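You operate a simulated robot arm through the tools that you are given. There is no shell and no other tool. Be economical: measure what you need, move in short steps, check, and stop when the job is done.

You are at the controls of a simulated two-armed robot. One attempt, no reset.

TASK
Put the silver lamp from the top of the dark bench on the top of the white bench. Then turn the green gear knob to click 0. Then fetch the yellow roll and set it on the top of the right bench. Then open the top drawer of the left chest, put the tube box from the top of the left bench inside, then shut the drawer. Keep to this order. Set down upright: tube box.

Only the result counts: the job must be done as asked and must still hold three seconds after the hand-in. Knocking over, shifting, dropping, spilling or breaking anything else fails it.

THE ROBOT
Two 7-joint arms with two-finger parallel grippers on one trunk, on a base that drives. Base frame: it is fixed to the floor where the robot stands at the start and does not move with it; the origin is under the middle of the robot, x ahead of it, y to its left, z up; the surface under the hand at the start is at about z = 0.86. Units: m, rad, N and s.
The left shoulder is at the start at [0.03, 0.119, 0.96], the right one opposite. With the tool pointing down near the work surface each hand reaches from about 0.28 to 0.68 m from the robot's upright axis, wherever it stands, measured 20 degrees to its own side. Places, roughly: green gear knob [-1.1, -0.2, 0.8]; silver lamp (4x7x4 cm) [0.5, 0, 0.9]; top drawer of the left chest [-6.1, 2.4, 0.7]; top drawer of the left chest inside [-6, 2.4, 0.6]; top of the right bench [-2.7, 1.4, 0.9]; top of the white bench [-0.5, -3.2, 0.8]; tube box [-6, 2.25, 1]; yellow roll [-5, 2.25, 0.75]. Payload 3.43 kg a hand.
Tool frame (each hand has its own): the origin (TCP) lies between the finger pads and is the grasp point; the fingertips stand 0.03 m ahead of it; z points along the fingers, y is the line along which they close. The gripper opens to 0.094 m. The fingers are 0.028 m wide and 0.01 m thick; the gripper's body (0.05 by 0.096 m) begins 0.055 m behind the TCP.
Orientation is that of the tool frame in the base frame, as a unit quaternion [x, y, z, w]. With the fingers straight down and closing along the base's y, the tool's x points along the base's -x, its y along +y and its z along -z.

THE INTERFACE
- The arms move only by the tool servo_tool. It takes "left_moves", "right_moves" or both (then of equal length, played together; a hand with none holds still); each is a list of rows, each a list of 6 numbers: the shift along the tool's x, y, z in units of 500 mm (1.0 is 500 mm), then the turn, a rotation vector about the tool's x, y, z in units of 120 degrees (1.0 is 120 degrees). In form: [[dx, dy, dz, ax, ay, az], ...]. A call has 1 to 20 rows; each row is the pose to reach, as a shift and turn from the pose commanded when the call began, along the tool's axes at that moment. "left_jaw" and "right_jaw" are, for a hand that has rows, the closure, from 0 (fully open) to 1 (shut), set as the call begins (left out, the last holds). A call with a number of a shift or a turn outside -1 to 1 is refused whole. Each row takes 0.2 s and may step no farther than 0.05 m and 0.15 rad from the row before; otherwise, or with a gripper value out of range, the whole call is refused. A pose out of reach is approached as far as the arm can. The call stops where the force on the tool passes 40 N (or 10 N more than at its start, if that is more) or the arm is blocked; 0.2 s more then pass. The fingers move at their own pace (about 0.072 m/s each) and stop on an object; they squeeze with about 41 N. The grip force told is the motor's: it shows also when the fingers shut on nothing. Time passes only in rows, and 0.2 s behind the last, so rows that repeat a pose let the fingers close. It gives the time, the measured TCP pose, the force on the tool (base axes), the opening and the grip force at its end, in the units of the frame above (readings bear some noise), with the torque about the TCP (base axes, N m) and any sound that the robot's microphone picked up.
- Cameras (640 x 400 px; columns grow to the right, rows downward): "scene" is now at [0.0418, -0.0102, 1.662]; the picture's right is [-0.14, -0.99, 0.00], its down [-0.79, 0.11, -0.60] and it looks along [0.60, -0.09, -0.80] (base axes); focal length 253 px, centre (320, 200). "left" rides on the left gripper at [0.076, -0.014, -0.103] in its tool frame; the picture's right is [0.18, 0.98, 0.00], its down [-0.75, 0.14, -0.64] and it looks along [-0.63, 0.12, 0.77] (tool axes); focal length 243 px, centre (320, 200). "right" rides on the right gripper at [0.076, 0.014, -0.102] in its tool frame; the picture's right is [-0.18, 0.98, 0.00], its down [-0.75, -0.14, -0.64] and it looks along [-0.63, -0.12, 0.77] (tool axes); focal length 243 px, centre (320, 200). There is no depth. A picture from a camera that has moved, and an enlarged one, comes with that camera's place and axes in the base frame and with its lens.
- snapshot(camera): a new picture of that camera. The clock stands still meanwhile.
- raise_lower(by): slides the trunk up (or, below 0, down) by that many m; the arms and the scene camera ride with it, the base frame stays. It gives what a move gives, with no picture.
- base_move(legs): drives the robot by 1 to 6 legs, each [ahead, turn to the left] in m and rad, along the robot's own axes; the way and the turn of a leg run together, so that a leg with both is an arc; at most 1.5 m and 3.142 rad a leg. The arms and the cameras ride along, it lands a little off, and it stops where it bumps. It gives what a move gives.
- head_to(pan, tilt): turns the head with the scene camera to pan (to the left, within 2.496 rad either way) and tilt (down, from -0.506 to 1.204), counted from straight ahead of the robot. It gives what a move gives.
- enlarge(camera, box): a new picture of the part [left, top, right, bottom] of that camera's present view, enlarged. The clock stands still meanwhile.
- close_job(): hands the job in; it is judged then, once.

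Work in short steps. Places have to be worked out from the pictures, the camera data and where the tool is seen: move nearer, look again, correct. Check each grasp and each placing, and mend what went wrong. You have 165 turns and 138 pictures in all, those below and enlarged ones among them. Open the grippers and draw the arms clear of the work before you hand the job in, unless the task says otherwise; then end with one line.

The tools are called after "Request:" by a JSON object that holds its "api" and its "payload". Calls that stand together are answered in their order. servo_tool: Moves the arms, as the interface text tells. Its arguments: {"type":"object","properties":{"left_moves":{"type":"array","items":{"type":"array","items":{"type":"number"}}},"left_jaw":{"type":"number"},"right_moves":{"type":"array","items":{"type":"array","items":{"type":"number"}}},"right_jaw":{"type":"number"}},"required":[]} The other tools are called the same way: raise_lower (by) slides the trunk up or down; base_move (legs) drives the base; head_to (pan, tilt) turns the head that bears the scene camera; snapshot (camera) takes a picture; enlarge (camera, box) takes an enlarged picture of a part of a camera's view; close_job () hands the job in.

At the start:

```text
time: 0.0
left_tool_pos: [0.497, 0.1893, 1.1045]
left_ee_rot: [0.0, 1.0, 0.0, -0.001]
left_ft_force: [0.3, -0.2, 0.2]
left_wrist_torque: [-0.02, 0.0, -0.01]
left_finger_gap: 0.094
left_grip_force: 0.1
right_tool_pos: [0.463, -0.1949, 1.1388]
right_ee_rot: [0.0, 1.0, 0.001, -0.001]
right_ft_force: [0.0, -0.7, -0.2]
right_wrist_torque: [0.02, 0.01, 0.01]
right_finger_gap: 0.094
right_grip_force: 0.0
trunk travel left (down, up): [-0.225, 0.185]
robot x, y, heading: [-0.0009, -0.0009, 0.002]
head pan, tilt: [-0.141, 0.923]
```

scene: 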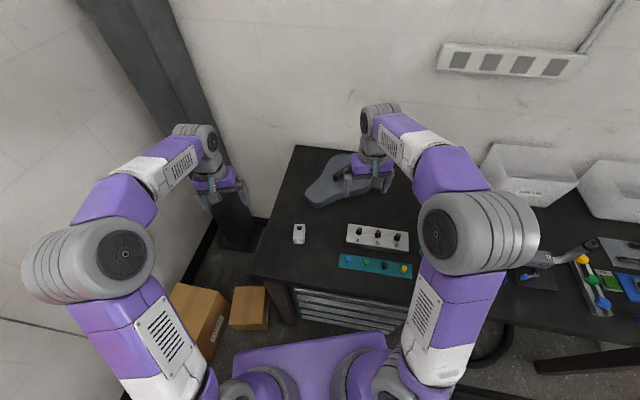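
right: 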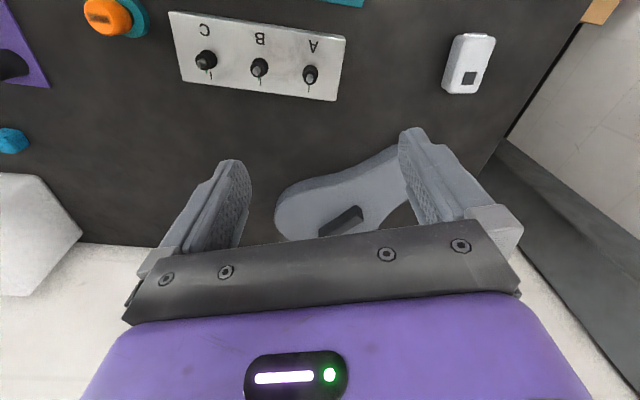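
left: 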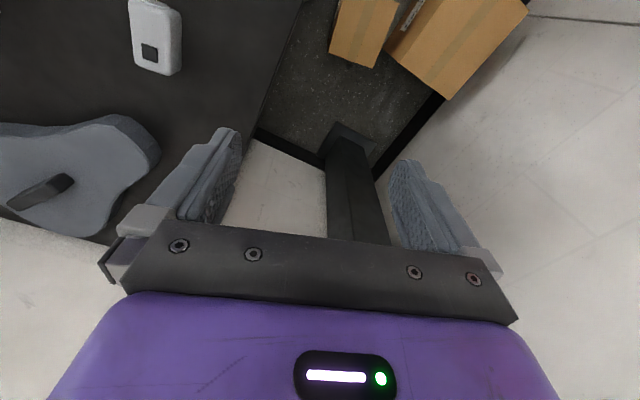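

The small white-grey block near (299,233) in the scene projects to about [0.49, 0, 0.88], which matches the lamp. I'll enlarge it to get its exact place and orientation.

Request:
{"api": "enlarge", "payload": {"camera": "scene", "box": [250, 190, 430, 300]}}

Request:
{"api": "enlarge", "payload": {"camera": "right", "box": [400, 0, 560, 100]}}

```text
3.56 times, centred on (340, 245) of scene
camera zoom: at [0.0418, -0.0102, 1.662], right [-0.14, -0.99, 0.0], down [-0.79, 0.11, -0.6], along [0.6, -0.09, -0.8], focal length 900 px, centre (249, 40)
```

zoom: 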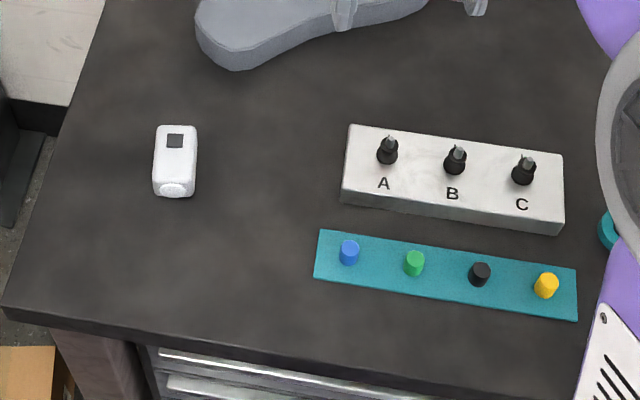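

```text
4.00 times, centred on (480, 50) of right
camera zoom: at [0.3867, -0.1814, 1.2424], right [0.18, 0.98, 0.0], down [0.75, -0.14, 0.64], along [0.63, -0.12, -0.77], focal length 970 px, centre (-320, 800)
```

zoom: 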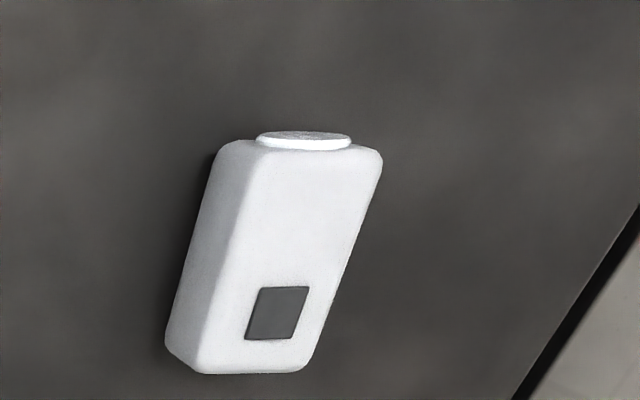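

The lamp centre is about [0.492, -0.003] with its long axis near x, yawed about -8°. I'll bring the right hand above it at z≈1.0 and look.

Request:
{"api": "servo_tool", "payload": {"right_moves": [[-0.01, 0.064, 0.046, 0, 0, 0.011], [-0.02, 0.128, 0.092, 0, 0, 0.022], [-0.03, 0.192, 0.138, 0, 0, 0.033], [-0.04, 0.256, 0.184, 0, 0, 0.044], [-0.05, 0.32, 0.23, 0, 0, 0.055], [-0.058, 0.384, 0.276, 0, 0, 0.067], [-0.058, 0.384, 0.276, 0, 0, 0.067]], "right_jaw": 0}}

Request:
{"api": "snapshot", "payload": {"camera": "right"}}

```text
time: 1.6
left_tool_pos: [0.4965, 0.1864, 1.1057]
left_ee_rot: [0.0, 1.0, -0.001, 0.0]
left_ft_force: [0.3, 0.2, -0.4]
left_wrist_torque: [0.04, 0.01, -0.02]
left_finger_gap: 0.094
left_grip_force: 0.0
right_tool_pos: [0.4906, -0.003, 1.0023]
right_ee_rot: [0.071, 0.998, 0.003, 0.0]
right_ft_force: [-0.2, 0.0, -0.1]
right_wrist_torque: [-0.02, -0.03, -0.01]
right_finger_gap: 0.0941
right_grip_force: 0.1
trunk travel left (down, up): [-0.225, 0.185]
robot x, y, heading: [0.0049, -0.001, -0.003]
head pan, tilt: [-0.141, 0.923]
```

```text
132 pictures are left
camera right: at [0.4175, 0.0213, 1.1054], right [0.32, 0.95, 0.0], down [0.73, -0.25, 0.64], along [0.61, -0.2, -0.77], focal length 243 px, centre (320, 200)
```

right: 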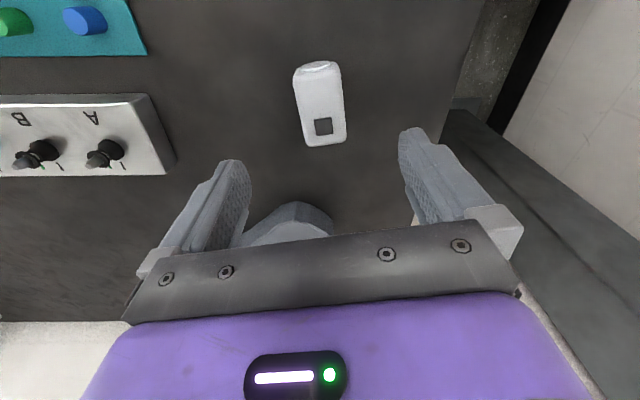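

The lamp lies straight under the hand (about [0.488, 0.001]) and is aligned with the fingers. I'll descend to TCP z≈0.895 and then close.

Request:
{"api": "servo_tool", "payload": {"right_moves": [[0, 0.003, 0.07, 0, 0, 0.005], [0, 0.006, 0.14, 0, 0, 0.01], [0, 0.006, 0.19, 0, 0, 0.01], [0, 0.006, 0.214, 0, 0, 0.01], [0, 0.006, 0.214, 0, 0, 0.01]]}}

Request:
{"api": "snapshot", "payload": {"camera": "right"}}

```text
time: 2.8
left_tool_pos: [0.4962, 0.1888, 1.1053]
left_ee_rot: [0.0, 1.0, -0.001, 0.0]
left_ft_force: [-0.1, 0.1, 0.4]
left_wrist_torque: [-0.03, 0.03, -0.01]
left_finger_gap: 0.0941
left_grip_force: 0.0
right_tool_pos: [0.4937, 0.0007, 0.8956]
right_ee_rot: [0.08, 0.997, 0.002, 0.0]
right_ft_force: [0.2, 0.2, -0.6]
right_wrist_torque: [0.02, 0.01, -0.02]
right_finger_gap: 0.094
right_grip_force: 0.0
trunk travel left (down, up): [-0.225, 0.185]
robot x, y, heading: [-0.0041, -0.0039, -0.001]
head pan, tilt: [-0.141, 0.923]
```

```text
131 pictures are left
camera right: at [0.4194, 0.026, 0.9978], right [0.34, 0.94, 0.0], down [0.72, -0.26, 0.64], along [0.6, -0.22, -0.77], focal length 243 px, centre (320, 200)
```

right: 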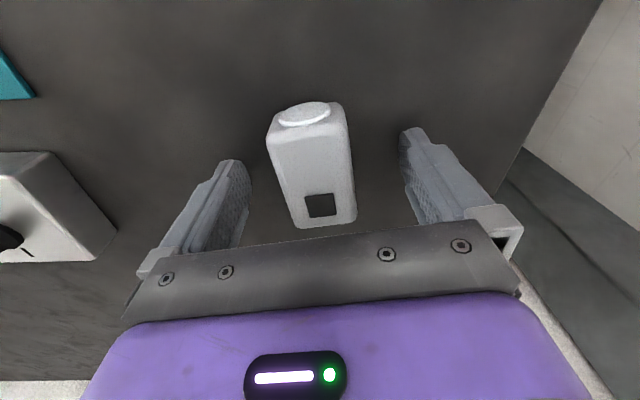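

The lamp sits between the pads. I'll close on it, then lift.

Request:
{"api": "servo_tool", "payload": {"right_moves": [[0, 0, 0, 0, 0, 0], [0, 0, 0, 0, 0, 0], [0, 0, 0, 0, 0, 0], [0, 0, 0, 0, 0, 0]], "right_jaw": 1}}

Request:
{"api": "servo_tool", "payload": {"right_moves": [[0, 0, -0.08, 0, 0, 0], [0, 0, -0.16, 0, 0, 0], [0, 0, -0.24, 0, 0, 0], [0, 0, -0.32, 0, 0, 0], [0, -0.08, -0.36, 0, 0, 0], [0, -0.16, -0.4, 0, 0, 0], [0.06, -0.24, -0.4, 0, 0, 0], [0.12, -0.3, -0.4, 0, 0, 0]]}}

Request:
{"api": "snapshot", "payload": {"camera": "right"}}

Request:
{"api": "head_to", "payload": {"pan": -1.5, "tilt": 0.4}}

Request:
{"api": "snapshot", "payload": {"camera": "scene"}}

```text
time: 3.8
left_tool_pos: [0.4979, 0.1885, 1.1063]
left_ee_rot: [0.0, 1.0, 0.0, 0.001]
left_ft_force: [0.5, -1.3, 0.9]
left_wrist_torque: [0.03, 0.02, -0.03]
left_finger_gap: 0.0942
left_grip_force: 0.1
right_tool_pos: [0.4924, 0.001, 0.8938]
right_ee_rot: [0.08, 0.997, 0.001, 0.0]
right_ft_force: [0.8, 0.0, 0.9]
right_wrist_torque: [0.02, 0.02, -0.06]
right_finger_gap: 0.0437
right_grip_force: 40.9
trunk travel left (down, up): [-0.225, 0.185]
robot x, y, heading: [-0.0, -0.0018, -0.001]
head pan, tilt: [-0.141, 0.923]
```

```text
time: 5.6
left_tool_pos: [0.4963, 0.1871, 1.1056]
left_ee_rot: [0.0, 1.0, 0.0, 0.0]
left_ft_force: [0.7, -0.6, -0.7]
left_wrist_torque: [0.04, 0.0, -0.01]
left_finger_gap: 0.094
left_grip_force: 0.0
right_tool_pos: [0.4083, -0.1396, 1.0942]
right_ee_rot: [0.08, 0.997, 0.003, 0.0]
right_ft_force: [-0.1, -0.3, -1.8]
right_wrist_torque: [0.02, 0.03, -0.01]
right_finger_gap: 0.0437
right_grip_force: 40.9
trunk travel left (down, up): [-0.225, 0.185]
robot x, y, heading: [-0.0004, -0.0035, -0.0]
head pan, tilt: [-0.141, 0.923]
```

```text
130 pictures are left
camera right: at [0.3351, -0.1134, 1.1969], right [0.34, 0.94, 0.0], down [0.72, -0.26, 0.64], along [0.6, -0.22, -0.77], focal length 243 px, centre (320, 200)
```

right: 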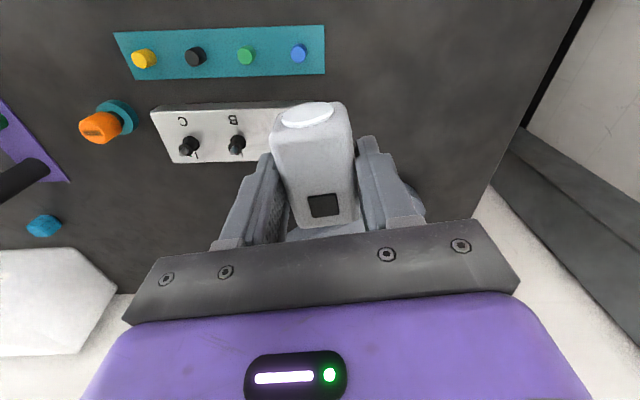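

```text
time: 7.1
left_tool_pos: [0.4974, 0.1897, 1.1055]
left_ee_rot: [0.001, 1.0, 0.0, 0.0]
left_ft_force: [-0.3, 0.0, 0.1]
left_wrist_torque: [0.01, -0.01, -0.01]
left_finger_gap: 0.094
left_grip_force: 0.1
right_tool_pos: [0.4101, -0.1376, 1.0928]
right_ee_rot: [0.08, 0.997, 0.002, 0.0]
right_ft_force: [-0.3, 0.4, -0.4]
right_wrist_torque: [0.01, -0.01, -0.03]
right_finger_gap: 0.0433
right_grip_force: 41.4
trunk travel left (down, up): [-0.225, 0.185]
robot x, y, heading: [0.0008, -0.0024, 0.002]
head pan, tilt: [-1.499, 0.4]
```

```text
129 pictures are left
camera scene: at [-0.0248, -0.0921, 1.7067], right [-1.0, -0.07, 0.0], down [-0.03, 0.39, -0.92], along [0.07, -0.92, -0.39], focal length 253 px, centre (320, 200)
```

scene: 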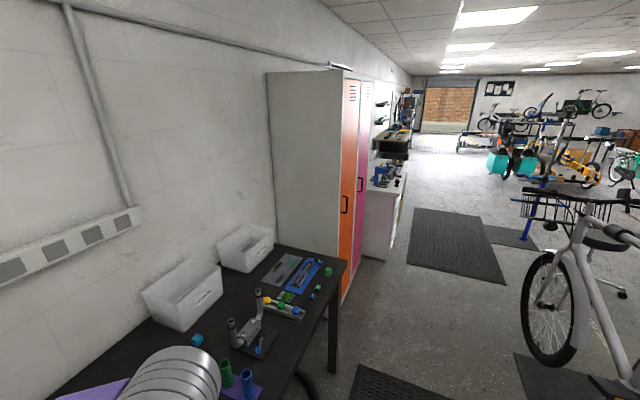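

The lamp is held (gap 0.0437). Before driving I'll look to the rear on both sides, since the green knob's fixture is behind the robot.

Request:
{"api": "head_to", "payload": {"pan": -2.45, "tilt": 0.5}}

Request:
{"api": "snapshot", "payload": {"camera": "scene"}}

Request:
{"api": "head_to", "payload": {"pan": 2.45, "tilt": 0.5}}

Request:
{"api": "snapshot", "payload": {"camera": "scene"}}

```text
time: 8.3
left_tool_pos: [0.4978, 0.1876, 1.1061]
left_ee_rot: [0.001, 1.0, 0.0, 0.0]
left_ft_force: [0.8, -0.2, 0.6]
left_wrist_torque: [0.04, 0.0, 0.01]
left_finger_gap: 0.0939
left_grip_force: 0.0
right_tool_pos: [0.409, -0.1383, 1.094]
right_ee_rot: [0.08, 0.997, 0.002, 0.0]
right_ft_force: [0.0, -0.2, -0.7]
right_wrist_torque: [0.0, 0.0, -0.03]
right_finger_gap: 0.0438
right_grip_force: 41.6
trunk travel left (down, up): [-0.225, 0.185]
robot x, y, heading: [-0.0012, 0.0011, 0.001]
head pan, tilt: [-2.45, 0.499]
```

```text
128 pictures are left
camera scene: at [-0.1016, -0.0578, 1.6976], right [-0.64, 0.77, 0.0], down [0.37, 0.31, -0.88], along [-0.68, -0.56, -0.48], focal length 253 px, centre (320, 200)
```

scene: 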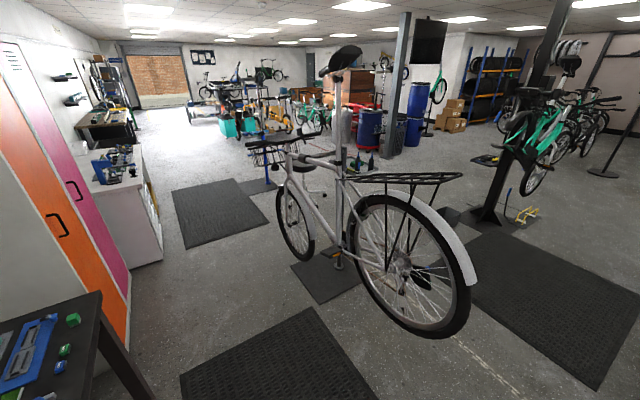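

```text
time: 12.2
left_tool_pos: [0.4971, 0.1869, 1.1066]
left_ee_rot: [0.0, 1.0, 0.0, 0.0]
left_ft_force: [-0.2, 0.8, 0.5]
left_wrist_torque: [0.0, 0.0, -0.04]
left_finger_gap: 0.0939
left_grip_force: 0.0
right_tool_pos: [0.4095, -0.1383, 1.0936]
right_ee_rot: [0.08, 0.997, 0.001, 0.0]
right_ft_force: [-0.7, 0.3, -0.8]
right_wrist_torque: [0.0, -0.02, -0.01]
right_finger_gap: 0.0436
right_grip_force: 41.1
trunk travel left (down, up): [-0.225, 0.185]
robot x, y, heading: [-0.0026, -0.003, 0.002]
head pan, tilt: [2.45, 0.499]
```

```text
127 pictures are left
camera scene: at [-0.1016, 0.0583, 1.6976], right [0.64, 0.77, 0.0], down [0.37, -0.31, -0.88], along [-0.68, 0.56, -0.48], focal length 253 px, centre (320, 200)
```

scene: 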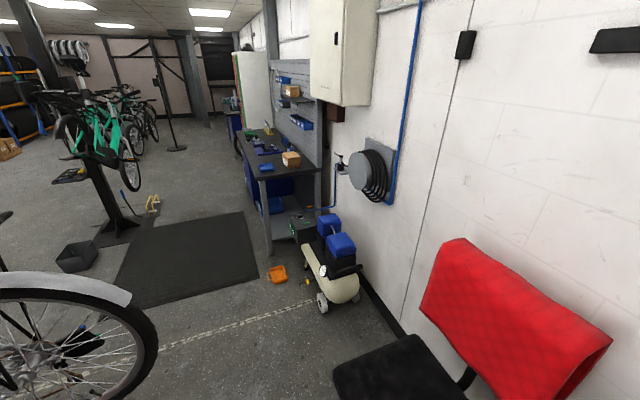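

The room runs about 17° rotated from the base frame: the bench front is at v≈0.30 from the robot, the bike is behind, and the corridor lies between. I'll back off 0.4 m, turn right, drive 1.2 m along the corridor, and look again.

Request:
{"api": "base_move", "payload": {"legs": [[-0.4, 0], [0, -1.8], [1.2, 0]]}}

Request:
{"api": "head_to", "payload": {"pan": 0.3, "tilt": 0.5}}

Request:
{"api": "snapshot", "payload": {"camera": "scene"}}

```text
time: 24.7
left_tool_pos: [-0.5898, -1.7024, 1.1057]
left_ee_rot: [0.781, 0.624, 0.0, -0.001]
left_ft_force: [0.0, 0.4, -0.1]
left_wrist_torque: [0.0, 0.02, -0.01]
left_finger_gap: 0.0939
left_grip_force: 0.1
right_tool_pos: [-0.8891, -1.545, 1.0935]
right_ee_rot: [0.829, 0.559, 0.001, 0.002]
right_ft_force: [0.2, -0.8, -1.4]
right_wrist_torque: [0.01, -0.03, -0.02]
right_finger_gap: 0.0436
right_grip_force: 41.1
trunk travel left (down, up): [-0.225, 0.185]
robot x, y, heading: [-0.6642, -1.1759, -1.793]
head pan, tilt: [2.45, 0.499]
```

```text
time: 26.8
left_tool_pos: [-0.5895, -1.7024, 1.1047]
left_ee_rot: [0.781, 0.625, -0.001, 0.0]
left_ft_force: [-1.0, 0.3, 0.3]
left_wrist_torque: [0.01, 0.04, 0.01]
left_finger_gap: 0.0942
left_grip_force: 0.1
right_tool_pos: [-0.889, -1.5441, 1.0936]
right_ee_rot: [0.828, 0.56, 0.001, 0.001]
right_ft_force: [-0.5, -0.2, -0.8]
right_wrist_torque: [-0.03, -0.02, -0.02]
right_finger_gap: 0.0434
right_grip_force: 40.9
trunk travel left (down, up): [-0.225, 0.185]
robot x, y, heading: [-0.6663, -1.1739, -1.797]
head pan, tilt: [0.3, 0.499]
```

```text
126 pictures are left
camera scene: at [-0.6521, -1.237, 1.6976], right [-1.0, -0.08, 0.0], down [-0.04, 0.48, -0.88], along [0.07, -0.88, -0.48], focal length 253 px, centre (320, 200)
```

scene: 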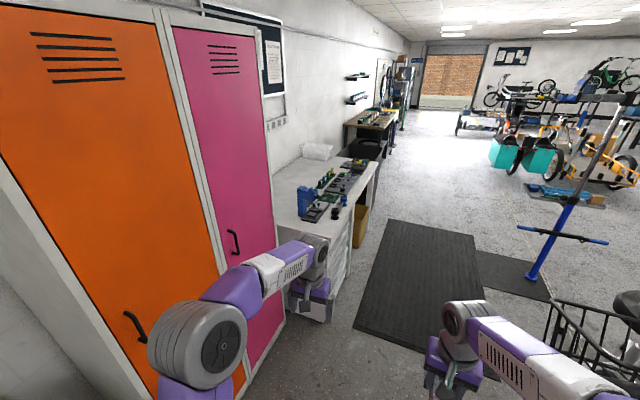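

The white bench is ahead on the left, with its front edge at v≈0.15 and spanning u 2.5–3.8. I'll enlarge it to find free top area.

Request:
{"api": "enlarge", "payload": {"camera": "scene", "box": [260, 130, 400, 250]}}

```text
3.33 times, centred on (330, 190) of scene
camera zoom: at [-0.6521, -1.237, 1.6976], right [-1.0, -0.08, 0.0], down [-0.04, 0.48, -0.88], along [0.07, -0.88, -0.48], focal length 844 px, centre (287, 233)
```

zoom: 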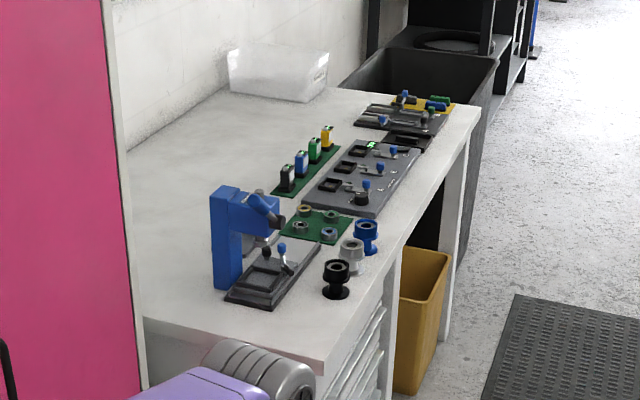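

Free spot chosen: the bench's near front corner, about [-0.50, -2.52], clear of the blue press. I'll retract the left hand and raise the right one, then drive abreast of it and turn to face the bench.

Request:
{"api": "servo_tool", "payload": {"left_moves": [[0.08, 0, 0, 0, 0, 0], [0.16, 0, 0, 0, 0, 0], [0.24, 0, 0, 0, 0, 0], [0.32, 0, 0, 0, 0, 0]], "right_moves": [[0, 0, -0.04, 0, 0, 0], [0, 0, -0.08, 0, 0, 0], [0, 0, -0.12, 0, 0, 0], [0, 0, -0.16, 0, 0, 0]]}}

Request:
{"api": "base_move", "payload": {"legs": [[0, 0.042], [1.07, 0], [0, 1.45]]}}

Request:
{"api": "head_to", "payload": {"pan": -0.3, "tilt": 0.9}}

Request:
{"api": "snapshot", "payload": {"camera": "scene"}}

Request:
{"api": "snapshot", "payload": {"camera": "right"}}

```text
time: 27.8
left_tool_pos: [-0.5542, -1.5447, 1.1058]
left_ee_rot: [0.781, 0.624, -0.001, 0.0]
left_ft_force: [0.4, 1.0, -0.5]
left_wrist_torque: [-0.02, 0.03, 0.01]
left_finger_gap: 0.0941
left_grip_force: 0.0
right_tool_pos: [-0.8873, -1.5423, 1.1746]
right_ee_rot: [0.828, 0.56, 0.001, 0.001]
right_ft_force: [0.1, 0.2, -1.2]
right_wrist_torque: [0.0, -0.01, -0.02]
right_finger_gap: 0.0438
right_grip_force: 40.9
trunk travel left (down, up): [-0.225, 0.185]
robot x, y, heading: [-0.66, -1.1757, -1.795]
head pan, tilt: [0.3, 0.499]
```

```text
time: 37.2
left_tool_pos: [-0.4786, -2.1552, 1.1056]
left_ee_rot: [0.151, 0.989, 0.001, 0.0]
left_ft_force: [-0.5, -0.3, -0.4]
left_wrist_torque: [-0.01, -0.03, 0.01]
left_finger_gap: 0.0939
left_grip_force: 0.1
right_tool_pos: [-0.5088, -2.4874, 1.1736]
right_ee_rot: [0.23, 0.973, 0.002, 0.001]
right_ft_force: [-0.2, 1.0, -1.2]
right_wrist_torque: [0.02, -0.03, -0.03]
right_finger_gap: 0.0436
right_grip_force: 40.7
trunk travel left (down, up): [-0.225, 0.185]
robot x, y, heading: [-0.8594, -2.233, -0.304]
head pan, tilt: [0.3, 0.499]
```

```text
time: 38.2
left_tool_pos: [-0.4799, -2.1546, 1.1068]
left_ee_rot: [0.15, 0.989, 0.0, -0.001]
left_ft_force: [-0.1, 0.2, 0.1]
left_wrist_torque: [-0.02, -0.01, 0.01]
left_finger_gap: 0.0939
left_grip_force: 0.1
right_tool_pos: [-0.5072, -2.4875, 1.1736]
right_ee_rot: [0.23, 0.973, 0.002, 0.0]
right_ft_force: [-0.4, 0.9, -0.1]
right_wrist_torque: [-0.01, 0.01, -0.01]
right_finger_gap: 0.0439
right_grip_force: 41.3
trunk travel left (down, up): [-0.225, 0.185]
robot x, y, heading: [-0.8605, -2.2336, -0.303]
head pan, tilt: [-0.3, 0.901]
```

```text
124 pictures are left
camera scene: at [-0.8243, -2.2676, 1.6638], right [-0.57, -0.82, 0.0], down [-0.65, 0.44, -0.62], along [0.51, -0.35, -0.78], focal length 253 px, centre (320, 200)
```

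scene: 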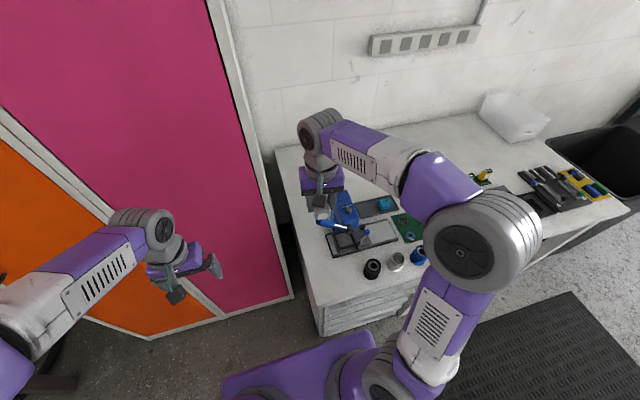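

```text
123 pictures are left
camera right: at [-0.5694, -2.4412, 1.2765], right [0.6, 0.8, 0.0], down [0.61, -0.46, 0.64], along [0.51, -0.39, -0.77], focal length 243 px, centre (320, 200)
```

right: 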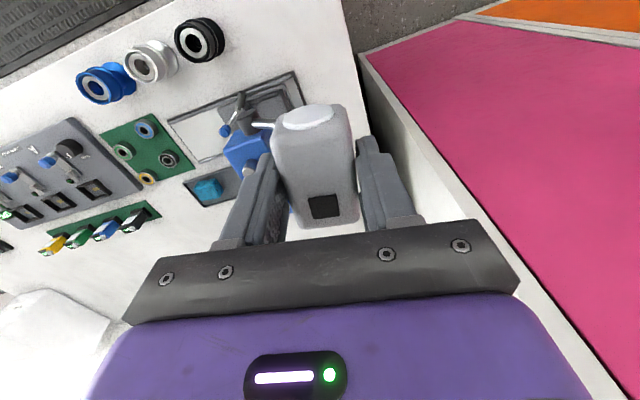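

The point under the right hand is midway between the bench's end edge and the press base (u≈2.53), which suits. I'll align the lamp with the bench (+9° yaw) and lower to z≈0.90, then look.

Request:
{"api": "servo_tool", "payload": {"right_moves": [[0, 0, 0.07, 0, 0, -0.015], [0, 0, 0.14, 0, 0, -0.03], [0, 0, 0.22, 0, 0, -0.045], [0, 0, 0.3, 0, 0, -0.06], [0, 0, 0.38, 0, 0, -0.075], [0, 0, 0.46, 0, 0, -0.075], [0, 0, 0.54, 0, 0, -0.075], [0, 0, 0.54, 0, 0, -0.075]]}}

Request:
{"api": "snapshot", "payload": {"camera": "right"}}

Request:
{"api": "enlarge", "payload": {"camera": "scene", "box": [260, 130, 440, 300]}}

```text
time: 39.4
left_tool_pos: [-0.4796, -2.1557, 1.1062]
left_ee_rot: [0.151, 0.989, 0.001, 0.001]
left_ft_force: [-0.3, 0.2, -1.3]
left_wrist_torque: [0.03, 0.0, 0.02]
left_finger_gap: 0.0941
left_grip_force: 0.0
right_tool_pos: [-0.5047, -2.485, 1.0119]
right_ee_rot: [0.159, 0.987, 0.002, 0.009]
right_ft_force: [-11.8, 5.4, 32.1]
right_wrist_torque: [-0.76, 0.33, -0.34]
right_finger_gap: 0.0447
right_grip_force: 40.9
trunk travel left (down, up): [-0.225, 0.185]
robot x, y, heading: [-0.8545, -2.2304, -0.304]
head pan, tilt: [-0.3, 0.901]
stopped in row 5 (right hand): the force on the tool passed its limit at 109 N (the readings are from after the stop); the commanded pose is now the measured one
```

```text
122 pictures are left
camera right: at [-0.5741, -2.4482, 1.1131], right [0.48, 0.88, 0.01], down [0.66, -0.37, 0.65], along [0.57, -0.31, -0.76], focal length 243 px, centre (320, 200)
```

right: 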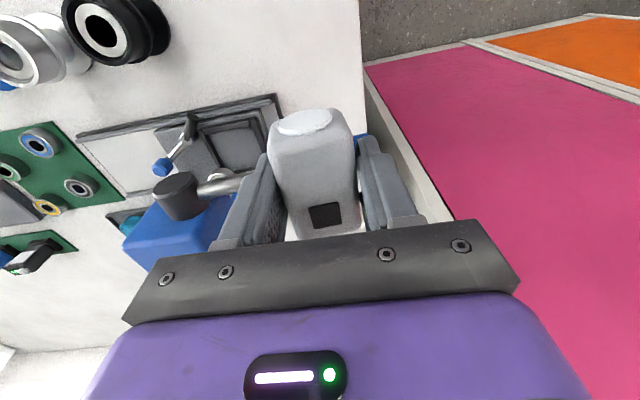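

```text
2.35 times, centred on (350, 215) of scene
camera zoom: at [-0.8269, -2.2667, 1.6641], right [-0.57, -0.82, 0.0], down [-0.64, 0.44, -0.62], along [0.51, -0.35, -0.78], focal length 596 px, centre (249, 165)
```

zoom: 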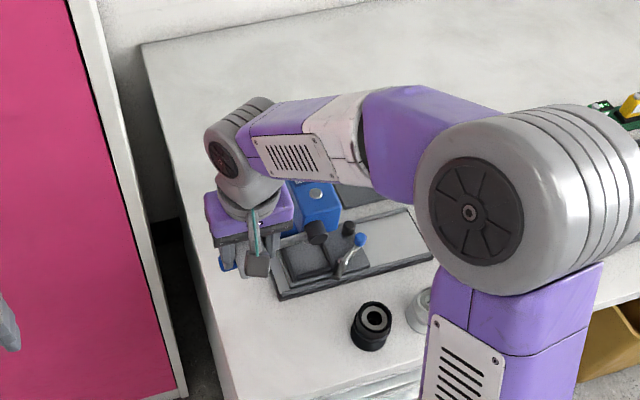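

The lamp touched something blue (the press) at z≈1.0. I'll lift straight up, pull back, and check whether the press moved.

Request:
{"api": "servo_tool", "payload": {"right_moves": [[0, 0, -0.08, 0, 0, 0], [0, 0, -0.16, 0, 0, 0], [0, 0, -0.26, 0, 0, 0], [0, 0, -0.34, 0, 0, 0], [0.08, 0, -0.38, 0, 0, 0], [0.16, 0, -0.38, 0, 0, 0], [0.24, 0, -0.38, 0, 0, 0]]}}

Request:
{"api": "snapshot", "payload": {"camera": "right"}}

Request:
{"api": "enlarge", "payload": {"camera": "scene", "box": [260, 130, 440, 300]}}

```text
time: 41.0
left_tool_pos: [-0.4801, -2.1538, 1.1059]
left_ee_rot: [0.151, 0.989, 0.0, 0.001]
left_ft_force: [0.1, 0.2, 0.3]
left_wrist_torque: [0.01, -0.03, 0.0]
left_finger_gap: 0.0939
left_grip_force: 0.0
right_tool_pos: [-0.6205, -2.4489, 1.197]
right_ee_rot: [0.16, 0.987, 0.002, 0.008]
right_ft_force: [0.1, 1.4, -0.2]
right_wrist_torque: [-0.01, -0.02, 0.02]
right_finger_gap: 0.0442
right_grip_force: 40.7
trunk travel left (down, up): [-0.225, 0.185]
robot x, y, heading: [-0.8538, -2.2313, -0.303]
head pan, tilt: [-0.3, 0.901]
```

```text
120 pictures are left
camera right: at [-0.6896, -2.4115, 1.2983], right [0.48, 0.88, 0.01], down [0.66, -0.37, 0.65], along [0.57, -0.31, -0.76], focal length 243 px, centre (320, 200)
```

right: 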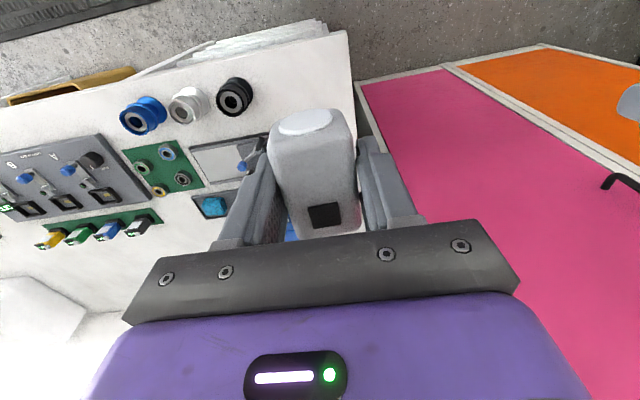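

```text
2.35 times, centred on (350, 215) of scene
camera zoom: at [-0.8262, -2.2674, 1.6638], right [-0.57, -0.82, 0.0], down [-0.64, 0.44, -0.62], along [0.51, -0.35, -0.78], focal length 596 px, centre (249, 165)
```

zoom: 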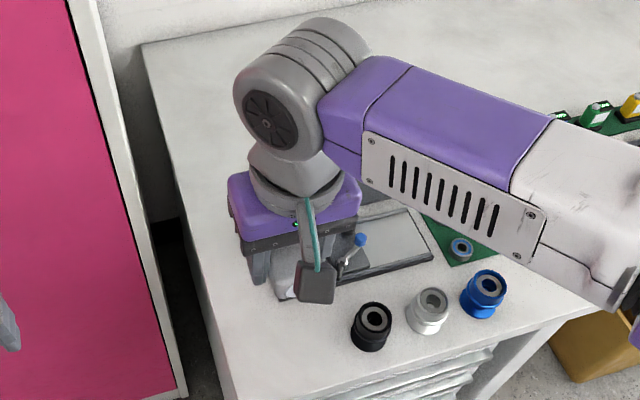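

The press base appears unmoved. I'll swing the right hand aside to see the press and the near corner fully.

Request:
{"api": "servo_tool", "payload": {"right_moves": [[0, -0.1, 0, 0, 0, 0], [0, -0.2, 0, 0, 0, 0], [0.05, -0.28, 0, 0, 0, 0], [0.1, -0.36, 0, 0, 0, 0], [0.1, -0.44, 0, 0, 0, 0]]}}

Request:
{"api": "snapshot", "payload": {"camera": "scene"}}

Request:
{"api": "enlarge", "payload": {"camera": "scene", "box": [240, 120, 400, 260]}}

Request:
{"api": "snapshot", "payload": {"camera": "right"}}

```text
time: 42.2
left_tool_pos: [-0.4763, -2.1561, 1.1052]
left_ee_rot: [0.151, 0.988, 0.002, 0.001]
left_ft_force: [-0.3, 0.2, 1.1]
left_wrist_torque: [0.02, -0.01, 0.02]
left_finger_gap: 0.0941
left_grip_force: 0.0
right_tool_pos: [-0.7368, -2.6434, 1.1948]
right_ee_rot: [0.159, 0.987, 0.0, 0.008]
right_ft_force: [0.2, -0.2, -0.2]
right_wrist_torque: [0.01, 0.03, -0.01]
right_finger_gap: 0.0438
right_grip_force: 40.8
trunk travel left (down, up): [-0.225, 0.185]
robot x, y, heading: [-0.8583, -2.2337, -0.304]
head pan, tilt: [-0.3, 0.901]
```

```text
118 pictures are left
camera scene: at [-0.8238, -2.2687, 1.6637], right [-0.57, -0.82, 0.0], down [-0.65, 0.44, -0.62], along [0.51, -0.35, -0.78], focal length 253 px, centre (320, 200)
```

scene: 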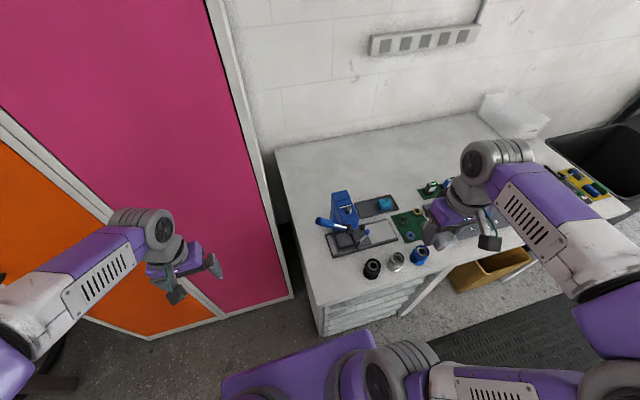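

```text
2.86 times, centred on (320, 190) of scene
camera zoom: at [-0.8238, -2.2687, 1.6637], right [-0.57, -0.82, 0.0], down [-0.65, 0.44, -0.62], along [0.51, -0.35, -0.78], focal length 724 px, centre (320, 229)
```

zoom: 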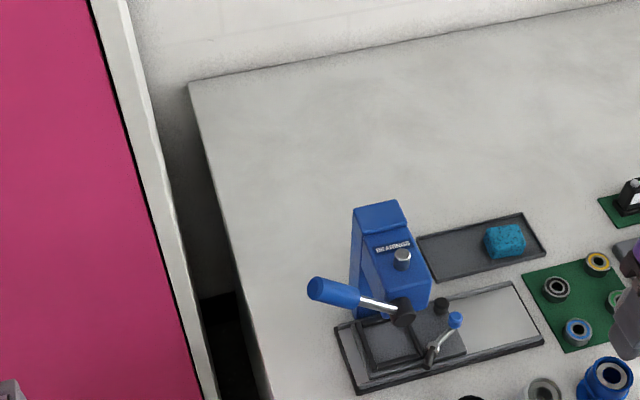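

```text
116 pictures are left
camera right: at [-0.8055, -2.6062, 1.2963], right [0.48, 0.88, 0.01], down [0.66, -0.37, 0.65], along [0.57, -0.31, -0.76], focal length 243 px, centre (320, 200)
```

right: 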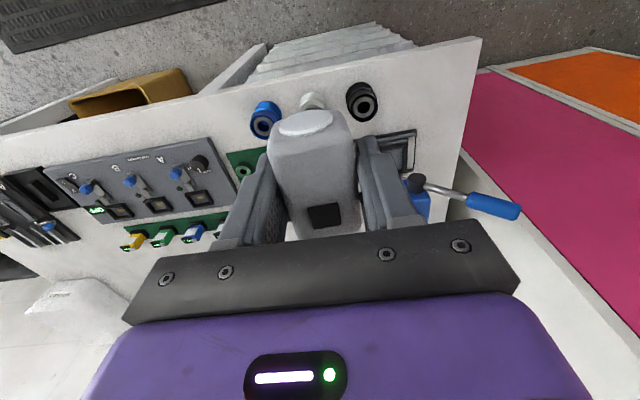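

I had hit the press's lever handle (z≈1.0), which seems to be where it was. The front near corner at about [-0.574, -2.495] is clear of the lever, and the bench top is at z≈0.80. I'll move above that spot and look.

Request:
{"api": "servo_tool", "payload": {"right_moves": [[-0.03, 0.08, 0, 0, 0, 0], [-0.06, 0.16, 0, 0, 0, 0], [-0.11, 0.24, 0, 0, 0, 0], [-0.16, 0.32, 0, 0, 0, 0], [-0.222, 0.39, 0, 0, 0, 0], [-0.222, 0.39, 0, 0, 0, 0]]}}

Request:
{"api": "snapshot", "payload": {"camera": "right"}}

Request:
{"api": "enlarge", "payload": {"camera": "scene", "box": [260, 150, 440, 310]}}

```text
time: 43.6
left_tool_pos: [-0.4794, -2.1555, 1.1063]
left_ee_rot: [0.152, 0.988, 0.0, 0.0]
left_ft_force: [-0.2, 0.5, 0.2]
left_wrist_torque: [-0.01, -0.01, 0.01]
left_finger_gap: 0.0938
left_grip_force: 0.1
right_tool_pos: [-0.5716, -2.4907, 1.1974]
right_ee_rot: [0.159, 0.987, 0.001, 0.009]
right_ft_force: [-0.2, -0.6, 0.1]
right_wrist_torque: [0.01, 0.01, -0.02]
right_finger_gap: 0.0443
right_grip_force: 41.5
trunk travel left (down, up): [-0.225, 0.185]
robot x, y, heading: [-0.8568, -2.2364, -0.305]
head pan, tilt: [-0.3, 0.901]
```

```text
115 pictures are left
camera right: at [-0.6407, -2.4539, 1.2996], right [0.48, 0.88, 0.01], down [0.66, -0.37, 0.65], along [0.57, -0.31, -0.76], focal length 243 px, centre (320, 200)
```

right: 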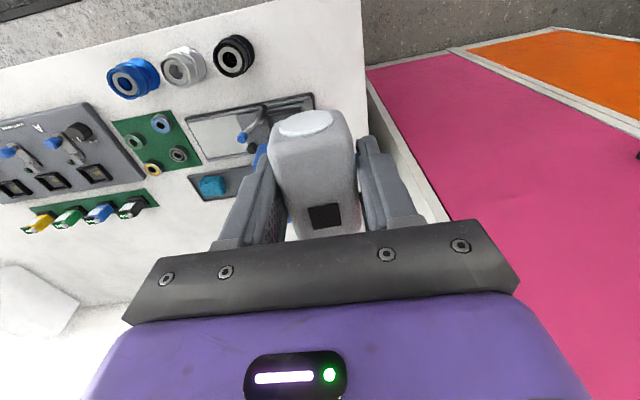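

```text
2.50 times, centred on (350, 230) of scene
camera zoom: at [-0.8257, -2.2679, 1.6637], right [-0.57, -0.82, 0.0], down [-0.64, 0.44, -0.62], along [0.51, -0.35, -0.78], focal length 633 px, centre (245, 125)
```

zoom: 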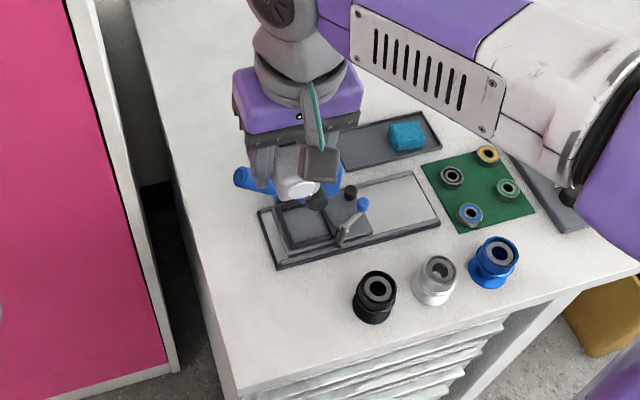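

The spot under the hand is free (about (272,322) in the zoom): clear of press base, lever, knob and edges. I'll descend to z≈0.86 first.

Request:
{"api": "servo_tool", "payload": {"right_moves": [[0.005, 0, 0.07, 0, 0, 0], [0.01, 0, 0.14, 0, 0, 0], [0.01, 0, 0.21, 0, 0, 0], [0.01, 0, 0.28, 0, 0, 0], [0.01, 0, 0.35, 0, 0, 0], [0.01, 0, 0.42, 0, 0, 0], [0.01, 0, 0.49, 0, 0, 0], [0.01, 0, 0.56, 0, 0, 0], [0.01, 0, 0.62, 0, 0, 0], [0.01, 0, 0.67, 0, 0, 0], [0.01, 0, 0.67, 0, 0, 0]]}}

Request:
{"api": "enlarge", "payload": {"camera": "scene", "box": [260, 150, 440, 310]}}

Request:
{"api": "snapshot", "payload": {"camera": "right"}}

```text
time: 46.0
left_tool_pos: [-0.4784, -2.1552, 1.1053]
left_ee_rot: [0.151, 0.989, -0.001, 0.001]
left_ft_force: [0.2, -0.5, 0.5]
left_wrist_torque: [0.0, -0.02, 0.04]
left_finger_gap: 0.0939
left_grip_force: 0.0
right_tool_pos: [-0.568, -2.4897, 0.8637]
right_ee_rot: [0.159, 0.987, 0.002, 0.008]
right_ft_force: [0.7, 0.2, -1.3]
right_wrist_torque: [0.0, 0.0, -0.02]
right_finger_gap: 0.0442
right_grip_force: 41.1
trunk travel left (down, up): [-0.225, 0.185]
robot x, y, heading: [-0.8562, -2.2374, -0.303]
head pan, tilt: [-0.3, 0.901]
```

```text
2.50 times, centred on (350, 230) of scene
camera zoom: at [-0.8247, -2.2677, 1.6637], right [-0.57, -0.82, 0.0], down [-0.65, 0.44, -0.62], along [0.51, -0.35, -0.78], focal length 633 px, centre (245, 125)
```

zoom: 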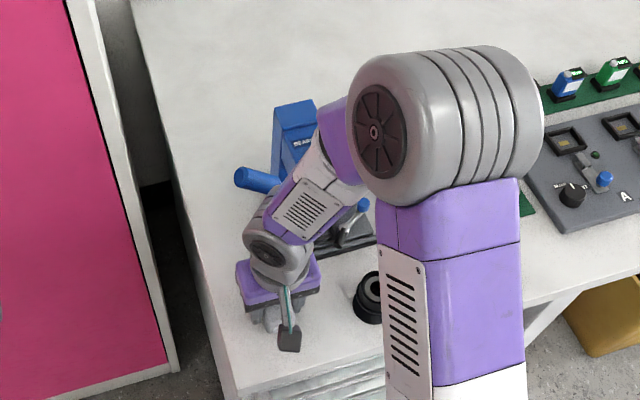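

```text
112 pictures are left
camera right: at [-0.6383, -2.4532, 0.9648], right [0.48, 0.88, 0.01], down [0.66, -0.37, 0.65], along [0.57, -0.31, -0.76], focal length 243 px, centre (320, 200)
```

right: 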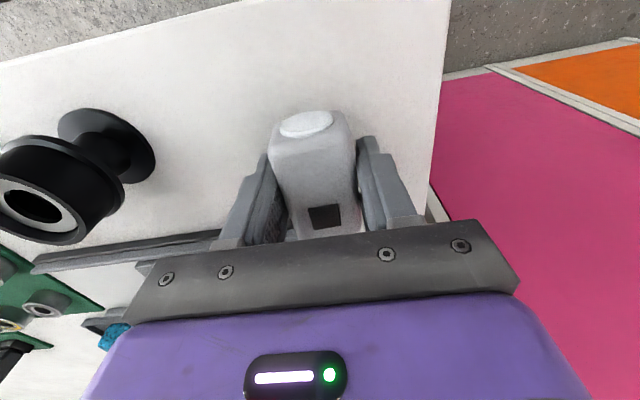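

All clear. I'll ease 1 cm toward the front and creep down until light contact.

Request:
{"api": "servo_tool", "payload": {"right_moves": [[0.02, 0, 0.02, 0, 0, 0], [0.02, 0, 0.036, 0, 0, 0], [0.02, 0, 0.046, 0, 0, 0], [0.02, 0, 0.052, 0, 0, 0], [0.02, 0, 0.056, 0, 0, 0], [0.02, 0, 0.056, 0, 0, 0]]}}

```text
time: 46.6
left_tool_pos: [-0.4785, -2.1535, 1.106]
left_ee_rot: [0.151, 0.988, 0.0, 0.0]
left_ft_force: [-0.7, -0.9, 0.1]
left_wrist_torque: [-0.02, 0.01, -0.01]
left_finger_gap: 0.0942
left_grip_force: 0.1
right_tool_pos: [-0.579, -2.4865, 0.8506]
right_ee_rot: [0.159, 0.987, 0.0, 0.007]
right_ft_force: [-5.2, 3.9, 21.0]
right_wrist_torque: [-0.32, 0.56, -0.02]
right_finger_gap: 0.0437
right_grip_force: 41.3
trunk travel left (down, up): [-0.225, 0.185]
robot x, y, heading: [-0.8567, -2.232, -0.306]
head pan, tilt: [-0.3, 0.901]
stopped in row 2 (right hand): the force on the tool passed its limit at 55 N (the readings are from after the stop); the commanded pose is now the measured one
```

Contact with the bench at z≈0.851. A quick look before releasing.

Request:
{"api": "snapshot", "payload": {"camera": "right"}}

```text
111 pictures are left
camera right: at [-0.648, -2.449, 0.9519], right [0.48, 0.88, 0.0], down [0.66, -0.37, 0.65], along [0.57, -0.31, -0.76], focal length 243 px, centre (320, 200)
```

right: 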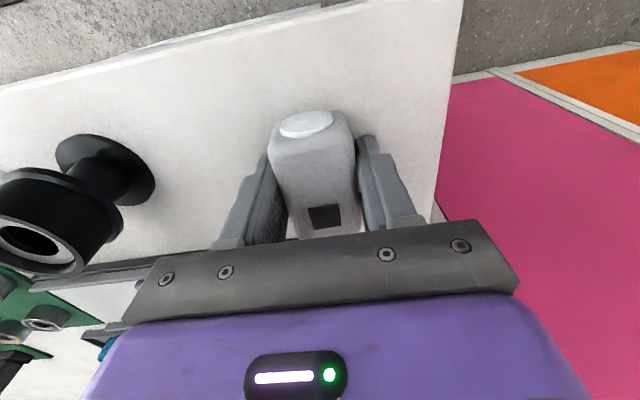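

The lamp is down on the bench surface. I'll open part-way and then rise.

Request:
{"api": "servo_tool", "payload": {"right_moves": [[0, 0, 0, 0, 0, 0], [0, 0, 0, 0, 0, 0]], "right_jaw": 0.3}}

Request:
{"api": "servo_tool", "payload": {"right_moves": [[0, 0, -0.05, 0, 0, 0], [0, 0, -0.12, 0, 0, 0], [0, 0, -0.2, 0, 0, 0], [0, 0, -0.3, 0, 0, 0], [0, 0, -0.4, 0, 0, 0], [0, 0, -0.5, 0, 0, 0], [0.06, 0, -0.56, 0, 0, 0], [0.12, -0.04, -0.56, 0, 0, 0]]}}

Request:
{"api": "snapshot", "payload": {"camera": "right"}}

Request:
{"api": "enlarge", "payload": {"camera": "scene", "box": [260, 150, 440, 310]}}

```text
time: 47.2
left_tool_pos: [-0.4792, -2.153, 1.1057]
left_ee_rot: [0.151, 0.989, -0.002, 0.001]
left_ft_force: [0.4, 0.8, 0.6]
left_wrist_torque: [0.02, -0.03, 0.03]
left_finger_gap: 0.0938
left_grip_force: 0.1
right_tool_pos: [-0.577, -2.4866, 0.8516]
right_ee_rot: [0.159, 0.987, 0.001, 0.009]
right_ft_force: [-0.7, 5.4, 25.9]
right_wrist_torque: [-0.61, 0.69, -0.01]
right_finger_gap: 0.0628
right_grip_force: 0.1
trunk travel left (down, up): [-0.225, 0.185]
robot x, y, heading: [-0.8538, -2.2316, -0.306]
head pan, tilt: [-0.3, 0.901]
```

```text
time: 49.0
left_tool_pos: [-0.4785, -2.156, 1.106]
left_ee_rot: [0.151, 0.989, 0.0, 0.0]
left_ft_force: [0.1, -0.7, -0.9]
left_wrist_torque: [0.02, -0.03, -0.01]
left_finger_gap: 0.0938
left_grip_force: 0.1
right_tool_pos: [-0.6462, -2.4867, 1.1282]
right_ee_rot: [0.159, 0.987, 0.001, 0.009]
right_ft_force: [0.2, -0.3, 0.5]
right_wrist_torque: [-0.01, -0.02, 0.02]
right_finger_gap: 0.0658
right_grip_force: 0.1
trunk travel left (down, up): [-0.225, 0.185]
robot x, y, heading: [-0.8582, -2.2364, -0.303]
head pan, tilt: [-0.3, 0.901]
```

```text
110 pictures are left
camera right: at [-0.716, -2.4496, 1.2307], right [0.48, 0.88, 0.01], down [0.66, -0.37, 0.65], along [0.57, -0.31, -0.76], focal length 243 px, centre (320, 200)
```

right: 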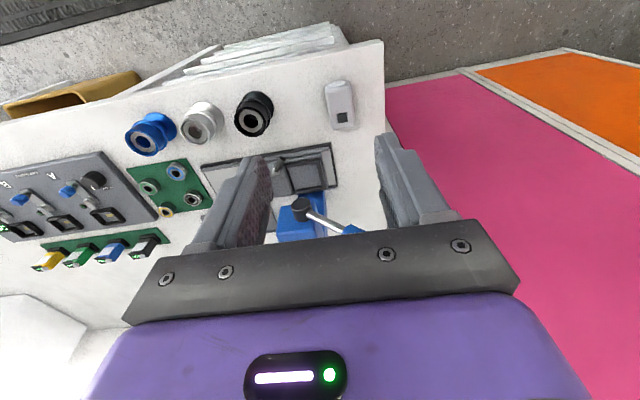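

```text
2.50 times, centred on (350, 230) of scene
camera zoom: at [-0.8255, -2.2683, 1.6637], right [-0.57, -0.82, 0.0], down [-0.64, 0.44, -0.62], along [0.51, -0.35, -0.78], focal length 633 px, centre (245, 125)
```

zoom: 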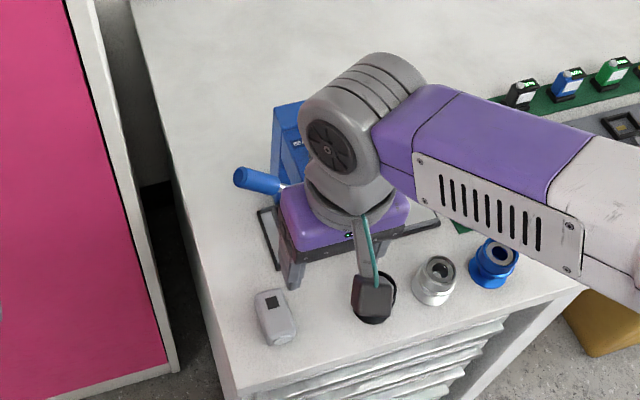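

The lamp stands safely on the white bench. Next the green gear knob: I'll back off a bit, turn left to face back along the corridor, and look toward [-1.1, -0.2].

Request:
{"api": "base_move", "payload": {"legs": [[-0.1, 0], [0, 1.571], [0.9, 0]]}}

Request:
{"api": "head_to", "payload": {"pan": 0.5, "tilt": 0.5}}

Request:
{"api": "snapshot", "payload": {"camera": "scene"}}

```text
time: 58.3
left_tool_pos: [-0.7744, -0.9656, 1.1057]
left_ee_rot: [-0.597, 0.802, 0.0, -0.001]
left_ft_force: [-0.4, -0.7, -0.2]
left_wrist_torque: [0.0, 0.01, 0.02]
left_finger_gap: 0.0941
left_grip_force: 0.0
right_tool_pos: [-0.4415, -1.131, 1.1288]
right_ee_rot: [-0.589, 0.808, 0.005, 0.006]
right_ft_force: [0.1, 0.2, 0.1]
right_wrist_torque: [0.0, -0.01, 0.04]
right_finger_gap: 0.0661
right_grip_force: 0.0
trunk travel left (down, up): [-0.225, 0.185]
robot x, y, heading: [-0.6961, -1.3419, 1.284]
head pan, tilt: [-0.3, 0.901]
```

```text
time: 59.4
left_tool_pos: [-0.775, -0.9667, 1.1052]
left_ee_rot: [-0.596, 0.803, 0.0, 0.0]
left_ft_force: [0.5, -0.4, -0.7]
left_wrist_torque: [0.03, -0.02, -0.03]
left_finger_gap: 0.0937
left_grip_force: 0.1
right_tool_pos: [-0.4421, -1.1316, 1.1288]
right_ee_rot: [-0.589, 0.808, 0.006, 0.005]
right_ft_force: [-0.3, 0.2, -0.2]
right_wrist_torque: [0.0, 0.01, -0.01]
right_finger_gap: 0.0658
right_grip_force: 0.1
trunk travel left (down, up): [-0.225, 0.185]
robot x, y, heading: [-0.6896, -1.3435, 1.28]
head pan, tilt: [0.499, 0.499]
```

```text
108 pictures are left
camera scene: at [-0.7213, -1.2832, 1.6975], right [0.98, 0.2, 0.0], down [0.1, -0.47, -0.88], along [-0.18, 0.86, -0.48], focal length 253 px, centre (320, 200)
```

scene: 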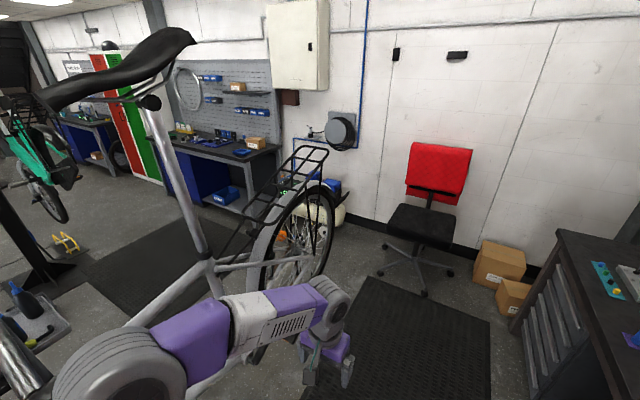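

The knob should project near (292,243), at the bike's rear end. I'll enlarge that region.

Request:
{"api": "enlarge", "payload": {"camera": "scene", "box": [200, 140, 360, 270]}}

Request:
{"api": "enlarge", "payload": {"camera": "scene", "box": [160, 230, 360, 390]}}

```text
3.08 times, centred on (280, 205) of scene
camera zoom: at [-0.7213, -1.2832, 1.6975], right [0.98, 0.2, 0.0], down [0.1, -0.47, -0.88], along [-0.18, 0.86, -0.48], focal length 779 px, centre (443, 185)
```

zoom: 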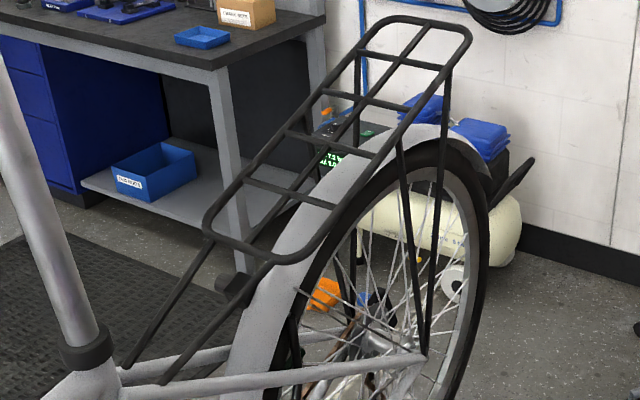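

```text
2.50 times, centred on (260, 310) of scene
camera zoom: at [-0.7213, -1.2832, 1.6975], right [0.98, 0.2, 0.0], down [0.1, -0.47, -0.88], along [-0.18, 0.86, -0.48], focal length 633 px, centre (470, -75)
```

zoom: 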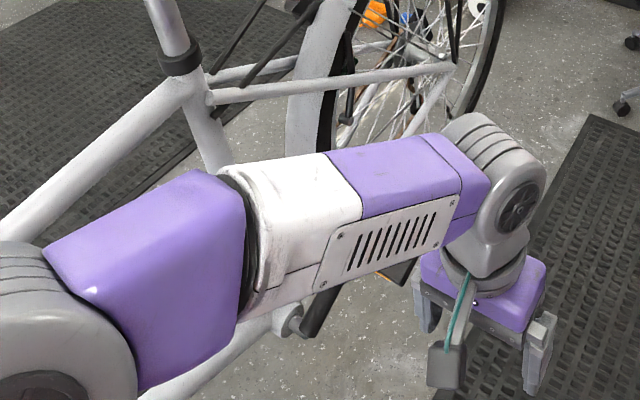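

The bike is held up in its stand with the rear wheel near [-1.1, -0.2], so the knob should be on or behind it. I'll drive up the corridor and turn to face the bike's rear from a safe distance.

Request:
{"api": "base_move", "payload": {"legs": [[0.97, 0], [0, 1.5]]}}

Request:
{"api": "head_to", "payload": {"pan": 0.0, "tilt": 0.7}}

Request:
{"api": "snapshot", "payload": {"camera": "scene"}}

```text
time: 68.2
left_tool_pos: [-0.7956, -0.4782, 1.1041]
left_ee_rot: [0.984, -0.176, 0.0, 0.0]
left_ft_force: [0.0, 0.1, 1.1]
left_wrist_torque: [0.0, 0.0, 0.03]
left_finger_gap: 0.0939
left_grip_force: 0.1
right_tool_pos: [-0.6135, -0.1561, 1.1287]
right_ee_rot: [0.983, -0.182, -0.007, 0.0]
right_ft_force: [-0.8, 0.2, -0.4]
right_wrist_torque: [0.02, -0.01, 0.01]
right_finger_gap: 0.0662
right_grip_force: 0.0
trunk travel left (down, up): [-0.225, 0.185]
robot x, y, heading: [-0.4151, -0.4168, 2.794]
head pan, tilt: [0.499, 0.499]
```

```text
time: 69.1
left_tool_pos: [-0.796, -0.4779, 1.106]
left_ee_rot: [0.985, -0.175, -0.001, 0.0]
left_ft_force: [0.5, 0.1, -0.6]
left_wrist_torque: [0.01, 0.01, 0.01]
left_finger_gap: 0.0938
left_grip_force: 0.0
right_tool_pos: [-0.6134, -0.1567, 1.1293]
right_ee_rot: [0.983, -0.182, -0.008, 0.001]
right_ft_force: [-0.1, 0.0, -0.3]
right_wrist_torque: [-0.02, -0.01, -0.01]
right_finger_gap: 0.0659
right_grip_force: 0.2
trunk travel left (down, up): [-0.225, 0.185]
robot x, y, heading: [-0.4164, -0.4193, 2.79]
head pan, tilt: [0.0, 0.7]
```

```text
105 pictures are left
camera scene: at [-0.4681, -0.3986, 1.6799], right [0.34, 0.94, 0.0], down [0.6, -0.22, -0.77], along [-0.72, 0.26, -0.64], focal length 253 px, centre (320, 200)
```

scene: 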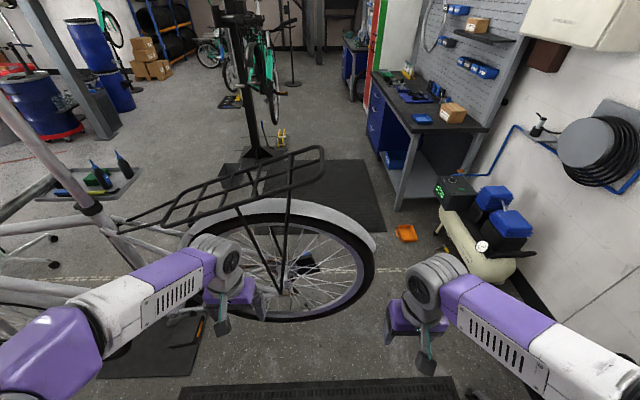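

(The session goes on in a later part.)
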